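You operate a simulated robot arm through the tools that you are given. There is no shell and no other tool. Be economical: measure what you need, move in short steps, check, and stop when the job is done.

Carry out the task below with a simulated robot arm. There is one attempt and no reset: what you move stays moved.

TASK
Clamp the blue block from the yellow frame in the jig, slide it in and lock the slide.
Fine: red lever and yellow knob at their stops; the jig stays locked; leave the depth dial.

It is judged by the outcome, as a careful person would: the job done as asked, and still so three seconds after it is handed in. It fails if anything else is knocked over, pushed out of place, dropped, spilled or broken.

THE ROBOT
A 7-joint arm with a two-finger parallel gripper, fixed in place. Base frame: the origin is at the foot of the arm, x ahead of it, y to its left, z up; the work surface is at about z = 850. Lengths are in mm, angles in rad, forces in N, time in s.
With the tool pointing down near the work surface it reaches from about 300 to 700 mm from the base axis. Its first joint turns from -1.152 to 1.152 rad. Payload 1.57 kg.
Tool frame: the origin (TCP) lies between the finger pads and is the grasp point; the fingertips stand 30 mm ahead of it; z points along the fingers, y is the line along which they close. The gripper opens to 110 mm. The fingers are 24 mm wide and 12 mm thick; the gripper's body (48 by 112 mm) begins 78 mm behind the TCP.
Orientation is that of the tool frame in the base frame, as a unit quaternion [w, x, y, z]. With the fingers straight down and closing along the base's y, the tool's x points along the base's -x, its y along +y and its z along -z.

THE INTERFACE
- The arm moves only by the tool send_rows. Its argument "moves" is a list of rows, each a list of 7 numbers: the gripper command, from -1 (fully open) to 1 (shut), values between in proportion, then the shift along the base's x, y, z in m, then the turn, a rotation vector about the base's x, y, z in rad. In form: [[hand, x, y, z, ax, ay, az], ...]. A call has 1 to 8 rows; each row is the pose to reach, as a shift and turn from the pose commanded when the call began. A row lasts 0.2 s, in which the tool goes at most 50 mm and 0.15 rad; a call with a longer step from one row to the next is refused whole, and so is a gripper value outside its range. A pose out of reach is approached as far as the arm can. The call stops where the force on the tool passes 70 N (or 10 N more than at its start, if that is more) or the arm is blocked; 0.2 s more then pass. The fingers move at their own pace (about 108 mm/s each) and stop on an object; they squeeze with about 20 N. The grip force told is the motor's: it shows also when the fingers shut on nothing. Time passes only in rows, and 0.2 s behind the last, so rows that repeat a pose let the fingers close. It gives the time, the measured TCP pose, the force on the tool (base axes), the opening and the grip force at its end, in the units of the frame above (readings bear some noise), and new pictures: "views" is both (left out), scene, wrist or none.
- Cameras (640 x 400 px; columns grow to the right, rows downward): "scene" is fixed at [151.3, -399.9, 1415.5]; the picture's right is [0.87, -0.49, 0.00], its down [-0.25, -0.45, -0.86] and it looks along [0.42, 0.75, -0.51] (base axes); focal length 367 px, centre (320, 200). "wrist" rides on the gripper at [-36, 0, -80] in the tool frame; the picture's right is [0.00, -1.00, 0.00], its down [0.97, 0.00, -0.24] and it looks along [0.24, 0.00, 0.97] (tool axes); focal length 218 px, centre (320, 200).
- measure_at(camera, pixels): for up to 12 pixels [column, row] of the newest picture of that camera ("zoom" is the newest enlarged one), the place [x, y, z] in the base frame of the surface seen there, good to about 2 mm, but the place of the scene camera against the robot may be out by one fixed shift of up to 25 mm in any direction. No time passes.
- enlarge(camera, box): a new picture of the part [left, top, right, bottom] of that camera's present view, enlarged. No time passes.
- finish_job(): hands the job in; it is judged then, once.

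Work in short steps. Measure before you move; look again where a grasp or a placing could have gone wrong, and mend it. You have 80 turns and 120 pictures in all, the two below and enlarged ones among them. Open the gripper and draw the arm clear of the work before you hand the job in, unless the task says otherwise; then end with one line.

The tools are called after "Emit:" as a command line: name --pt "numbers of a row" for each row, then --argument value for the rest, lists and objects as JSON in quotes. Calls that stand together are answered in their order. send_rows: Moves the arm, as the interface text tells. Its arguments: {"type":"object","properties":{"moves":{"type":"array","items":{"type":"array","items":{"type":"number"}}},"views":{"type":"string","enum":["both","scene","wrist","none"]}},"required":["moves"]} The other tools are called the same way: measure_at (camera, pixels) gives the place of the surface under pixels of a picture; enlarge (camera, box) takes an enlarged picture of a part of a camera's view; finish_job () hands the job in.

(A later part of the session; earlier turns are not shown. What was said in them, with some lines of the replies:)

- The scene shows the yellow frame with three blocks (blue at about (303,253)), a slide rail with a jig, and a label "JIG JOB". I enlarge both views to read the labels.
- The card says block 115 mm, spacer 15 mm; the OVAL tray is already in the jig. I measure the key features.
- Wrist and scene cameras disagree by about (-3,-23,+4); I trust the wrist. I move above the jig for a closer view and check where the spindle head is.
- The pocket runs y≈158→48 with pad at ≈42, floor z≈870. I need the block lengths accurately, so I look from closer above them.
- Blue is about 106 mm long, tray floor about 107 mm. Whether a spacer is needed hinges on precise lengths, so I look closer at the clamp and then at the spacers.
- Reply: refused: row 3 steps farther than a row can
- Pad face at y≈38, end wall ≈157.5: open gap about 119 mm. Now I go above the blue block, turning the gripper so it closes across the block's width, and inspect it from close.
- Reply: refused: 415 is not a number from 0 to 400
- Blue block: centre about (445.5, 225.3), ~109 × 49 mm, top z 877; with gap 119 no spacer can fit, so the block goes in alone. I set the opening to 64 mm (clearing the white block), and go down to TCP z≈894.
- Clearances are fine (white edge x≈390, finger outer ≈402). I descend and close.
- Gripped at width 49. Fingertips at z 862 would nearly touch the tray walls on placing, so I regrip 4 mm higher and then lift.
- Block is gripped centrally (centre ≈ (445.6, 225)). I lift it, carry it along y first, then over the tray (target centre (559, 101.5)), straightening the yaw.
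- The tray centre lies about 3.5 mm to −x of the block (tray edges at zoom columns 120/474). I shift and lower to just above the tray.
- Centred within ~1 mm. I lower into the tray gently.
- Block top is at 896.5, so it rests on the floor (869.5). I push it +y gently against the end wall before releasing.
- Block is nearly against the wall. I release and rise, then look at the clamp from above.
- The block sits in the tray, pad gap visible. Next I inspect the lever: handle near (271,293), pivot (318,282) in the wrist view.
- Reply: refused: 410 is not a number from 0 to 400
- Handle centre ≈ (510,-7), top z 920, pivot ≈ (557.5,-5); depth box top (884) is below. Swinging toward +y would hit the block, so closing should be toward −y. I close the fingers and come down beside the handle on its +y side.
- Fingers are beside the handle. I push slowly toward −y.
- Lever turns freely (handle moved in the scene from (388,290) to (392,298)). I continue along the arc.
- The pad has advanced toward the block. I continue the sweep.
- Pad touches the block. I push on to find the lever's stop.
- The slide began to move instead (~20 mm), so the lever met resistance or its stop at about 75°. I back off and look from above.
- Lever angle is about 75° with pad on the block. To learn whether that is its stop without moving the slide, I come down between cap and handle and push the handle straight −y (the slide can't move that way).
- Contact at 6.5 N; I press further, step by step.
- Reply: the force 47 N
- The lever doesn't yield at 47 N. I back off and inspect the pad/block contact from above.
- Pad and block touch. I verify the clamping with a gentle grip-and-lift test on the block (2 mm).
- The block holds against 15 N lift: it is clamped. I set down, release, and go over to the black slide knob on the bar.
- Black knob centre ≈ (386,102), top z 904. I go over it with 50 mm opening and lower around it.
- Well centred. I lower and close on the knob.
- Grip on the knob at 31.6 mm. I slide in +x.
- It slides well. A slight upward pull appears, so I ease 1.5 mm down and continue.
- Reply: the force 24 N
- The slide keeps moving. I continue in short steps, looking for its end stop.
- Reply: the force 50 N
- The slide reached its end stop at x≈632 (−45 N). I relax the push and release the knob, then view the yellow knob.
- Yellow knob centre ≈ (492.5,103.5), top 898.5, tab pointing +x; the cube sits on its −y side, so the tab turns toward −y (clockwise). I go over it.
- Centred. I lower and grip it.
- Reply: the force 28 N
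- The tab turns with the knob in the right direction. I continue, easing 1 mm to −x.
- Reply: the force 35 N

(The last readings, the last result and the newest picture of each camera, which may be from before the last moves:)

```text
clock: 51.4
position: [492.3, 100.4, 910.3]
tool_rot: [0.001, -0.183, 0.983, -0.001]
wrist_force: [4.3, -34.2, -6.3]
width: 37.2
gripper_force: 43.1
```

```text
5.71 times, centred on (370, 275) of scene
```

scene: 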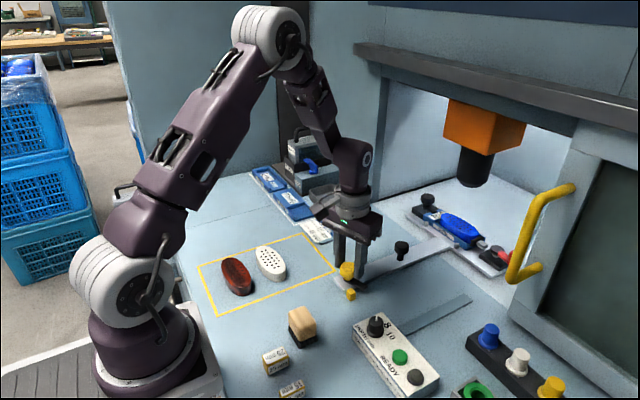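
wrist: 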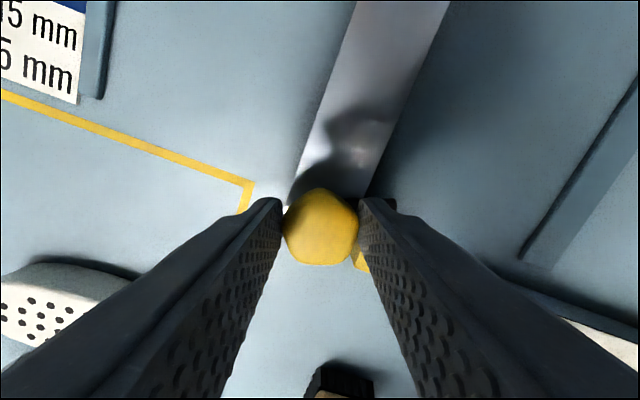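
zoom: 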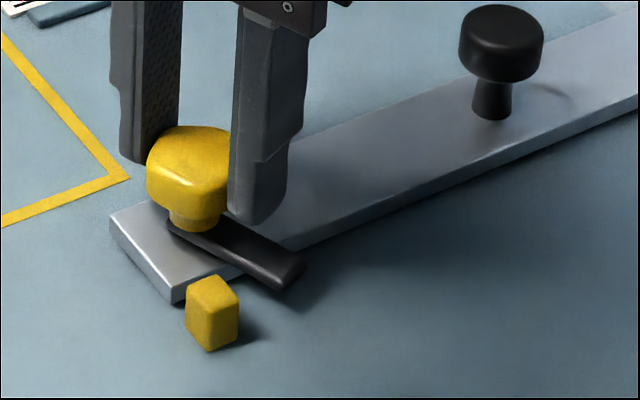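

About 69° done. I ease y by −2 mm and continue to the stop.

Emit:
send_rows --pt "0.6 0 -0.0015 0 0 0 -0.06" --pt "0.6 0 -0.002 0 0 0 -0.14" --pt "0.6 0 -0.002 0 0 0 -0.22" --pt "0.6 0 -0.002 0 0 0 -0.3" --pt "0.6 0 -0.002 0 0 0 -0.37" --pt "0.6 0 -0.002 0 0 0 -0.37"

Emit:
enlarge --camera "scene" --box '[320, 240, 420, 310]'

```text
clock: 52.8
position: [492.8, 100.4, 911.3]
tool_rot: [0.001, 0.001, 1.0, 0.0]
wrist_force: [7.5, -28.0, 5.6]
width: 37.5
gripper_force: 43.4
```

scene: 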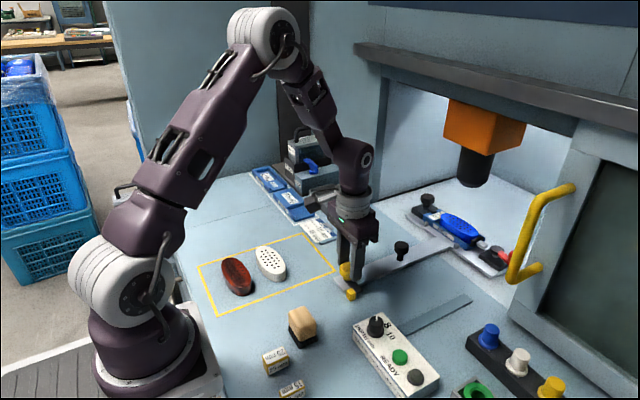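
wrist: 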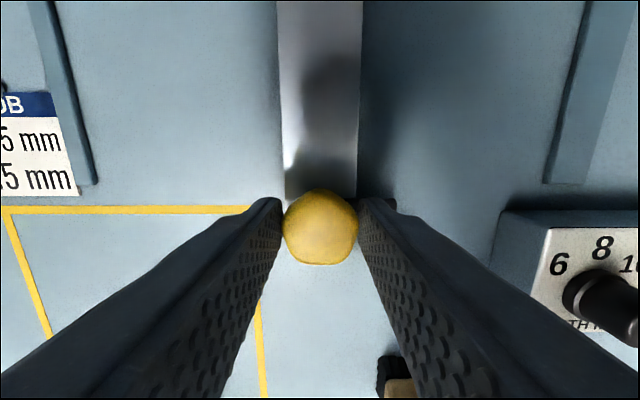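

```text
5.71 times, centred on (370, 275) of scene
```

zoom: 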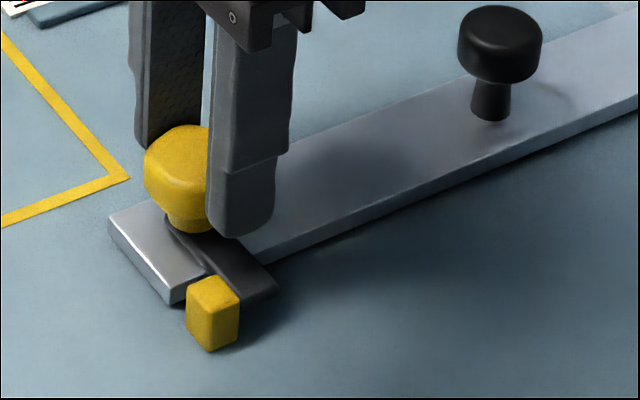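

Tab now at 90° beside the cube. I turn a bit further to confirm the stop.

Emit:
send_rows --pt "0.6 0 -0.001 0 0 0 -0.05" --pt "0.6 0 -0.001 0 0 0 -0.1" --pt "0.6 0 -0.001 0 0 0 -0.15" --pt "0.6 0 -0.001 0 0 0 -0.15" --views "scene"

Emit:
enlarge --camera "scene" --box '[320, 240, 420, 310]'

```text
clock: 53.8
position: [491.2, 99.3, 909.8]
tool_rot: [-0.001, 0.075, 0.997, 0.0]
wrist_force: [3.5, -25.1, 12.4]
width: 37.2
gripper_force: 43.7
```

scene: 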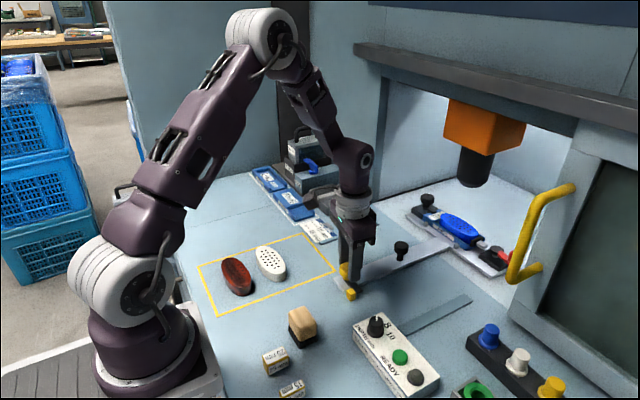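

```text
5.71 times, centred on (370, 275) of scene
```

zoom: 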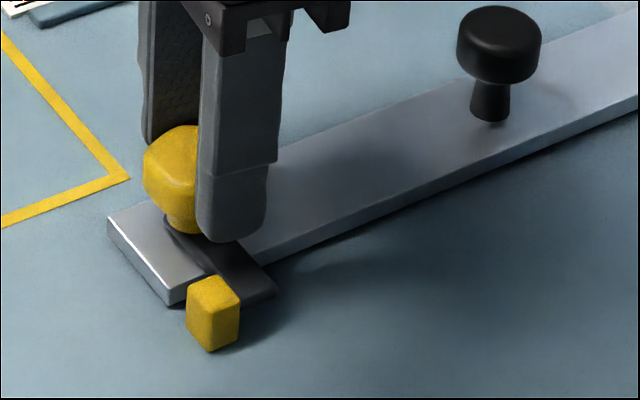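

The tab no longer follows: it's at its stop. I release, raise, and check.

Emit:
send_rows --pt "0.6 0 0 0 0 0 0.1" --pt "0 0 0.002 0 0 0 0.1" --pt "0 0 0.002 0 0 0 0.1" --pt "0 0 0.002 0.04 0 0 0.1" --pt "0 0 0.002 0.08 0 0 0.1" --pt "0 0 0.002 0.1 0 0 0.15" --pt "0 0 0.002 0.1 0 0 0.15"

Emit:
enlarge --camera "wrist" --box '[220, 0, 420, 250]'

Emit:
enlarge --camera "scene" --box '[400, 180, 520, 290]'

```text
clock: 55.4
position: [491.3, 103.4, 1011.5]
tool_rot: [0.0, -0.001, 1.0, 0.0]
wrist_force: [-0.5, 0.4, -0.4]
width: 55.0
gripper_force: 0.1
```

scene: 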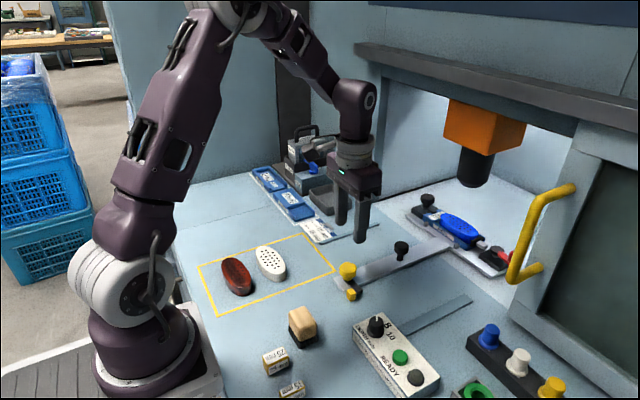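
wrist: 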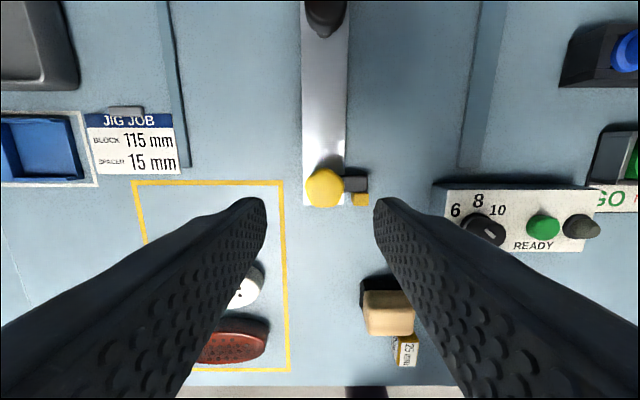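

```text
1.60 times, centred on (320, 125) of wrist
```

zoom: 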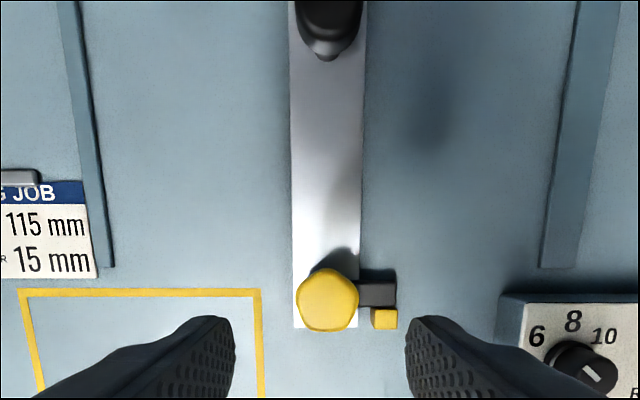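

```text
3.64 times, centred on (460, 235) of scene
```

zoom: 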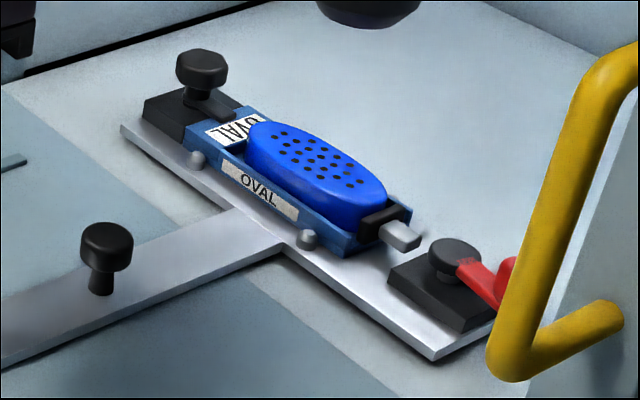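

Slide is in and locked, block clamped. What remains uncertain is whether the red lever is fully at its stop: earlier the slide gave way. With the slide locked I can push it, using a tilted tool for reach. First I get a tilted view of the lever.

Emit:
send_rows --pt "1 0.02 -0.03 0.02 0 -0.1 0" --pt "1 0.04 -0.06 0.04 0 -0.2 0" --pt "1 0.06 -0.09 0.05 0 -0.3 0" --pt "1 0.085 -0.12 0.05 0 -0.42 0" --pt "1 0.11 -0.145 0.05 0 -0.54 0" --pt "1 0.13 -0.157 0.04 0 -0.66 0" --pt "1 0.15 -0.157 0.02 0 -0.78 0" --pt "1 0.15 -0.157 0.02 0 -0.78 0"

Emit:
enlarge --camera "wrist" --box '[180, 50, 420, 200]'

```text
clock: 57.2
position: [641.4, -53.3, 1030.0]
tool_rot: [0.38, 0.0, 0.925, 0.0]
wrist_force: [-0.7, 0.7, 0.7]
width: 0.1
gripper_force: 19.6
```

scene: 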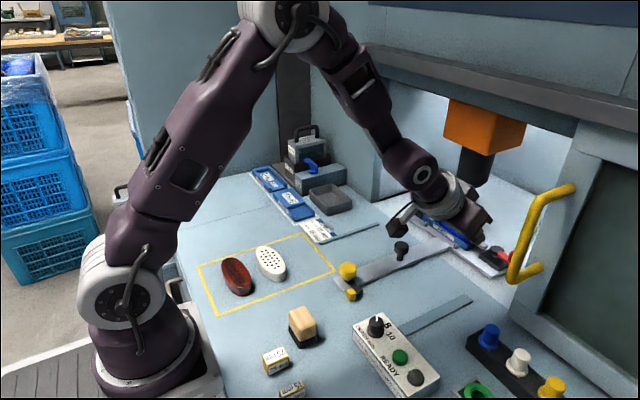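
wrist: 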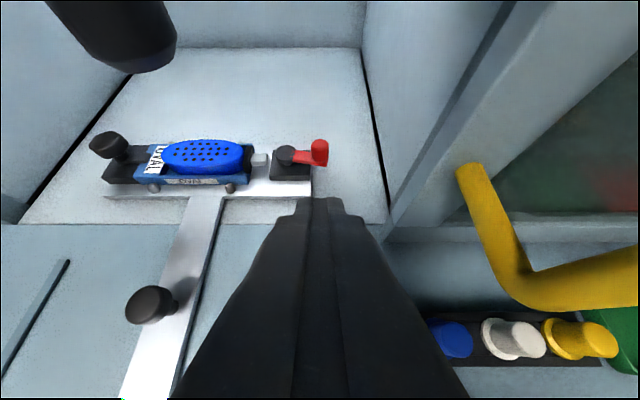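

```text
2.67 times, centred on (300, 125) of wrist
```

zoom: 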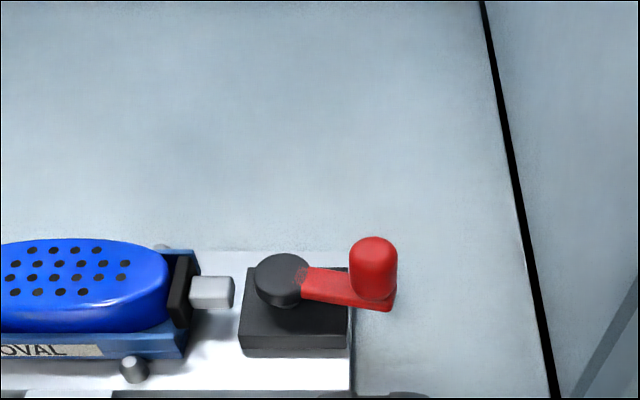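

Emit:
measure_at --camera "zoom" --pixels '[[372, 245], [372, 265], [372, 285], [360, 302], [355, 270], [393, 270], [280, 265], [280, 285], [190, 290], [125, 330], [330, 290], [345, 320]]'

Emit:
measure_at --camera "wrist" --pixels '[[110, 40], [150, 65], [470, 170], [515, 280], [420, 150], [375, 100]]'

```text
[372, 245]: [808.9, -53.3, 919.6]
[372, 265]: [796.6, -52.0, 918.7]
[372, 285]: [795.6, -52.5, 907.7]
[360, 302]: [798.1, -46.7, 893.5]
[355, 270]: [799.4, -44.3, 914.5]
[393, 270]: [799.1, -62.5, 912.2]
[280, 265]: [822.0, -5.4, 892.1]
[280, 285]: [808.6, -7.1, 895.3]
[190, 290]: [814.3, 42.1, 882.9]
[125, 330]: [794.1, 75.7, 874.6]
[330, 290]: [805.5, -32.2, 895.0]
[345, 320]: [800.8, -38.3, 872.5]
```

```text
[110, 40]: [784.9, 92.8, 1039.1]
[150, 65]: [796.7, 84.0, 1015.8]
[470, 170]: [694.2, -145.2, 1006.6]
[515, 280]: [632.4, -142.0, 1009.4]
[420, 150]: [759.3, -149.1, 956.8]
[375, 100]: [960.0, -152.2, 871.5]
```

Handle front face at x≈796, y≈−53, pivot (817,−6): lever still at ~75.7°. I approach along the tool axis to just short of the handle.

Emit:
send_rows --pt "1 0.027 0 -0.027 0 0 0" --pt "1 0.054 0 -0.054 0 0 0" --pt "1 0.081 0 -0.081 0 0 0" --pt "1 0.105 0 -0.107 0 0 0" --pt "1 0.112 0 -0.108 0 0 0" --pt "1 0.112 0 -0.108 0 0 0"

```text
clock: 58.6
position: [752.9, -55.3, 921.7]
tool_rot: [0.379, 0.0, 0.925, 0.0]
wrist_force: [-1.1, -0.2, 0.3]
width: 0.1
gripper_force: 20.5
```

scene: 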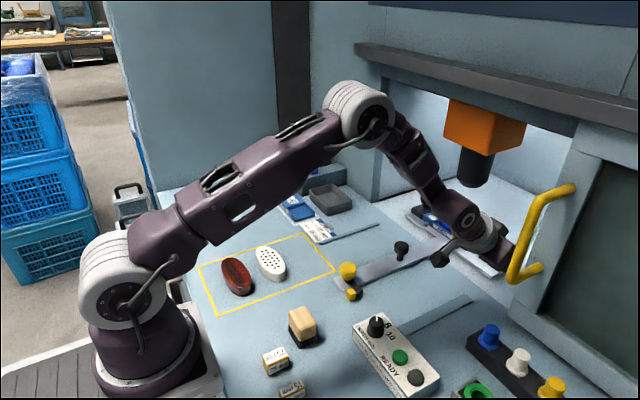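
wrist: 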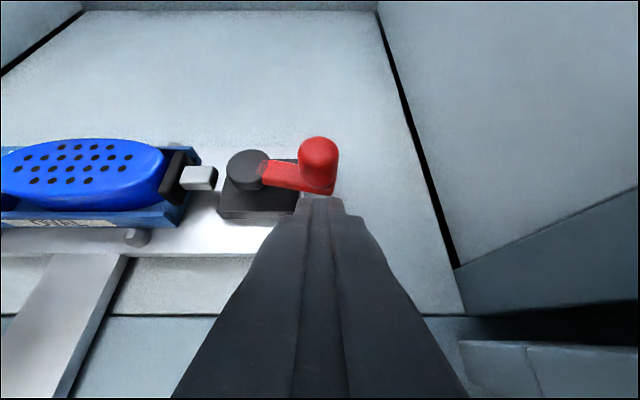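

The arm reaches. The handle (320,155) is straight ahead of the fingertip; I push +x in small steps.

Emit:
send_rows --pt "1 0.006 0 0 0 0 0" --pt "1 0.012 0 0 0 0 0" --pt "1 0.016 0 0 0 0 0" --pt "1 0.019 0 0 0 0 0" --pt "1 0.022 0 0 0 0 0"

Emit:
measure_at --camera "wrist" --pixels '[[318, 150]]'

```text
clock: 59.7
position: [769.5, -55.2, 919.5]
tool_rot: [0.373, 0.0, 0.928, 0.0]
wrist_force: [-38.9, 2.3, 16.0]
width: 0.0
gripper_force: 20.3
stopped in row 5: the force on the tool passed its limit (the readings are from after the stop); the commanded pose is now the measured one
```

scene: 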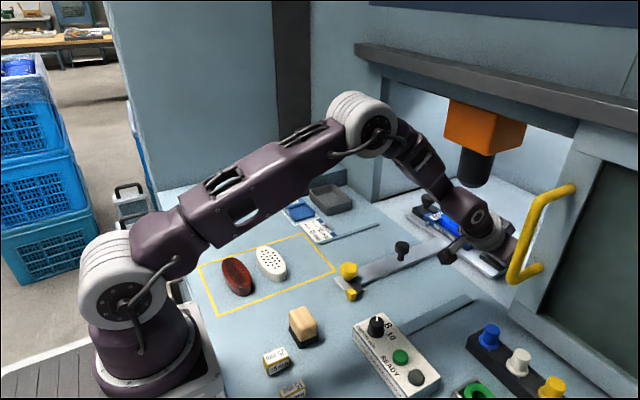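
wrist: 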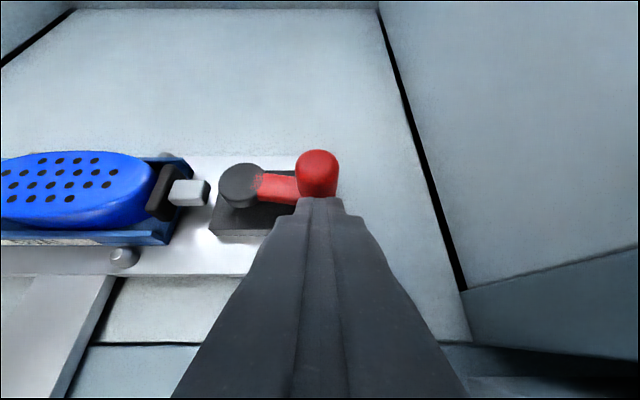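

```text
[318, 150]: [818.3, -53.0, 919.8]
```

Lever resisted >70 N. I back off along the tool axis and compare its angle.

Emit:
send_rows --pt "1 -0.008 0 0.001 0 0 0" --pt "1 -0.03 0 0.025 0 0 0" --pt "1 -0.06 0 0.055 0 0 0" --pt "1 -0.09 0 0.085 0 0 0" --pt "1 -0.12 0 0.11 0 0 0" --pt "1 -0.12 0 0.11 0 0 0"

Emit:
enlarge --camera "wrist" --box '[180, 50, 420, 200]'

```text
clock: 61.1
position: [652.5, -56.3, 1031.3]
tool_rot: [0.376, 0.0, 0.927, 0.0]
wrist_force: [-0.3, -0.1, 0.0]
width: 0.0
gripper_force: 19.8
```

scene: 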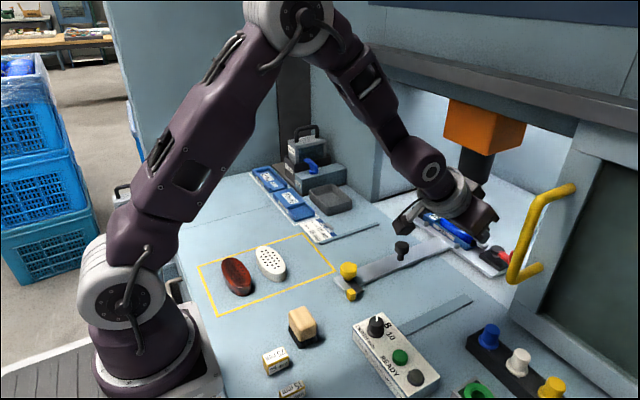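
wrist: 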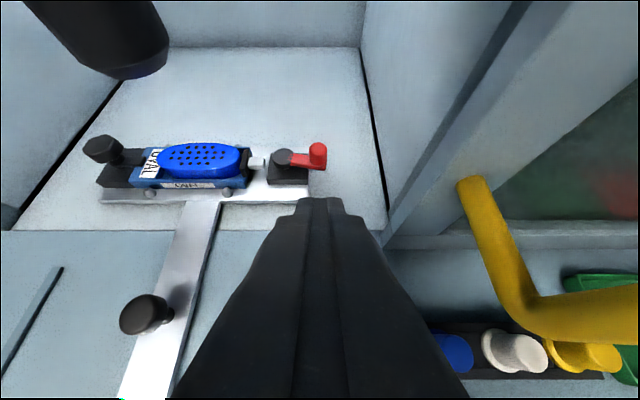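

```text
2.67 times, centred on (300, 125) of wrist
```

zoom: 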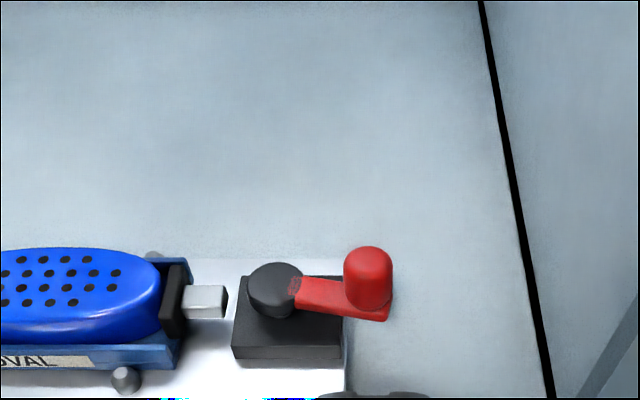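

The lever is unchanged at ~75° against 70 N: it is at its stop. I draw back, straighten and open the gripper.

Emit:
send_rows --pt "-0.5 -0.03 0.01 0.03 0 0.1 0" --pt "-1 -0.06 0.02 0.06 0 0.2 0" --pt "-1 -0.1 0.03 0.08 0 0.3 0" --pt "-1 -0.14 0.045 0.1 0 0.42 0" --pt "-1 -0.18 0.06 0.12 0 0.54 0" --pt "-1 -0.22 0.075 0.14 0 0.66 0" --pt "-1 -0.25 0.09 0.15 0 0.77 0" --pt "-1 -0.25 0.09 0.15 0 0.77 0"

Emit:
enlarge --camera "scene" --box '[320, 180, 520, 305]'

```text
clock: 62.9
position: [401.5, 34.4, 1181.6]
tool_rot: [-0.001, 0.0, 1.0, 0.001]
wrist_force: [0.4, 0.1, 0.6]
width: 110.0
gripper_force: 0.0
```

scene: 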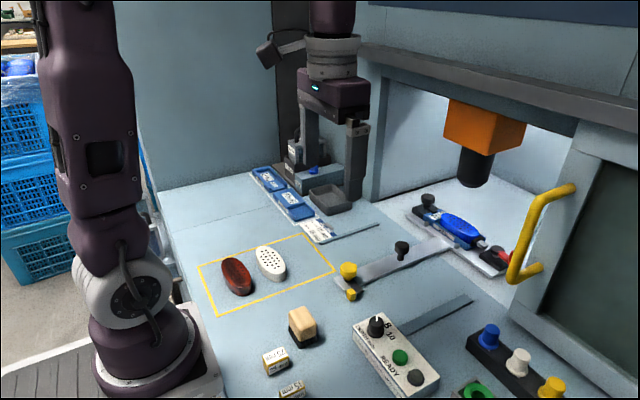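
wrist: 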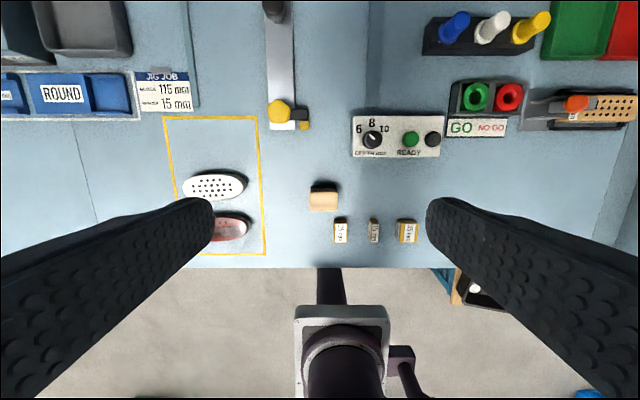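

```text
3.20 times, centred on (420, 242) of scene
```

zoom: 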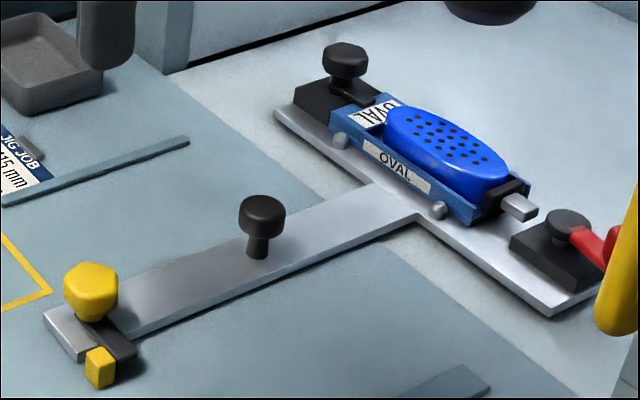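

The final view shows the block clamped, the slide in and the yellow tab behind the cube. The dial, spacers and other blocks are undisturbed, so I hand the job in.

Emit:
finish_job

```text
The job is handed in.
```

The blue block is clamped in the jig with the red lever at its stop, and the slide is fully in and locked with the yellow knob at its stop; I did not touch the jig lock or the depth dial, and I left out the 15 mm spacer named on the job card because the block nearly fills the clamp gap.
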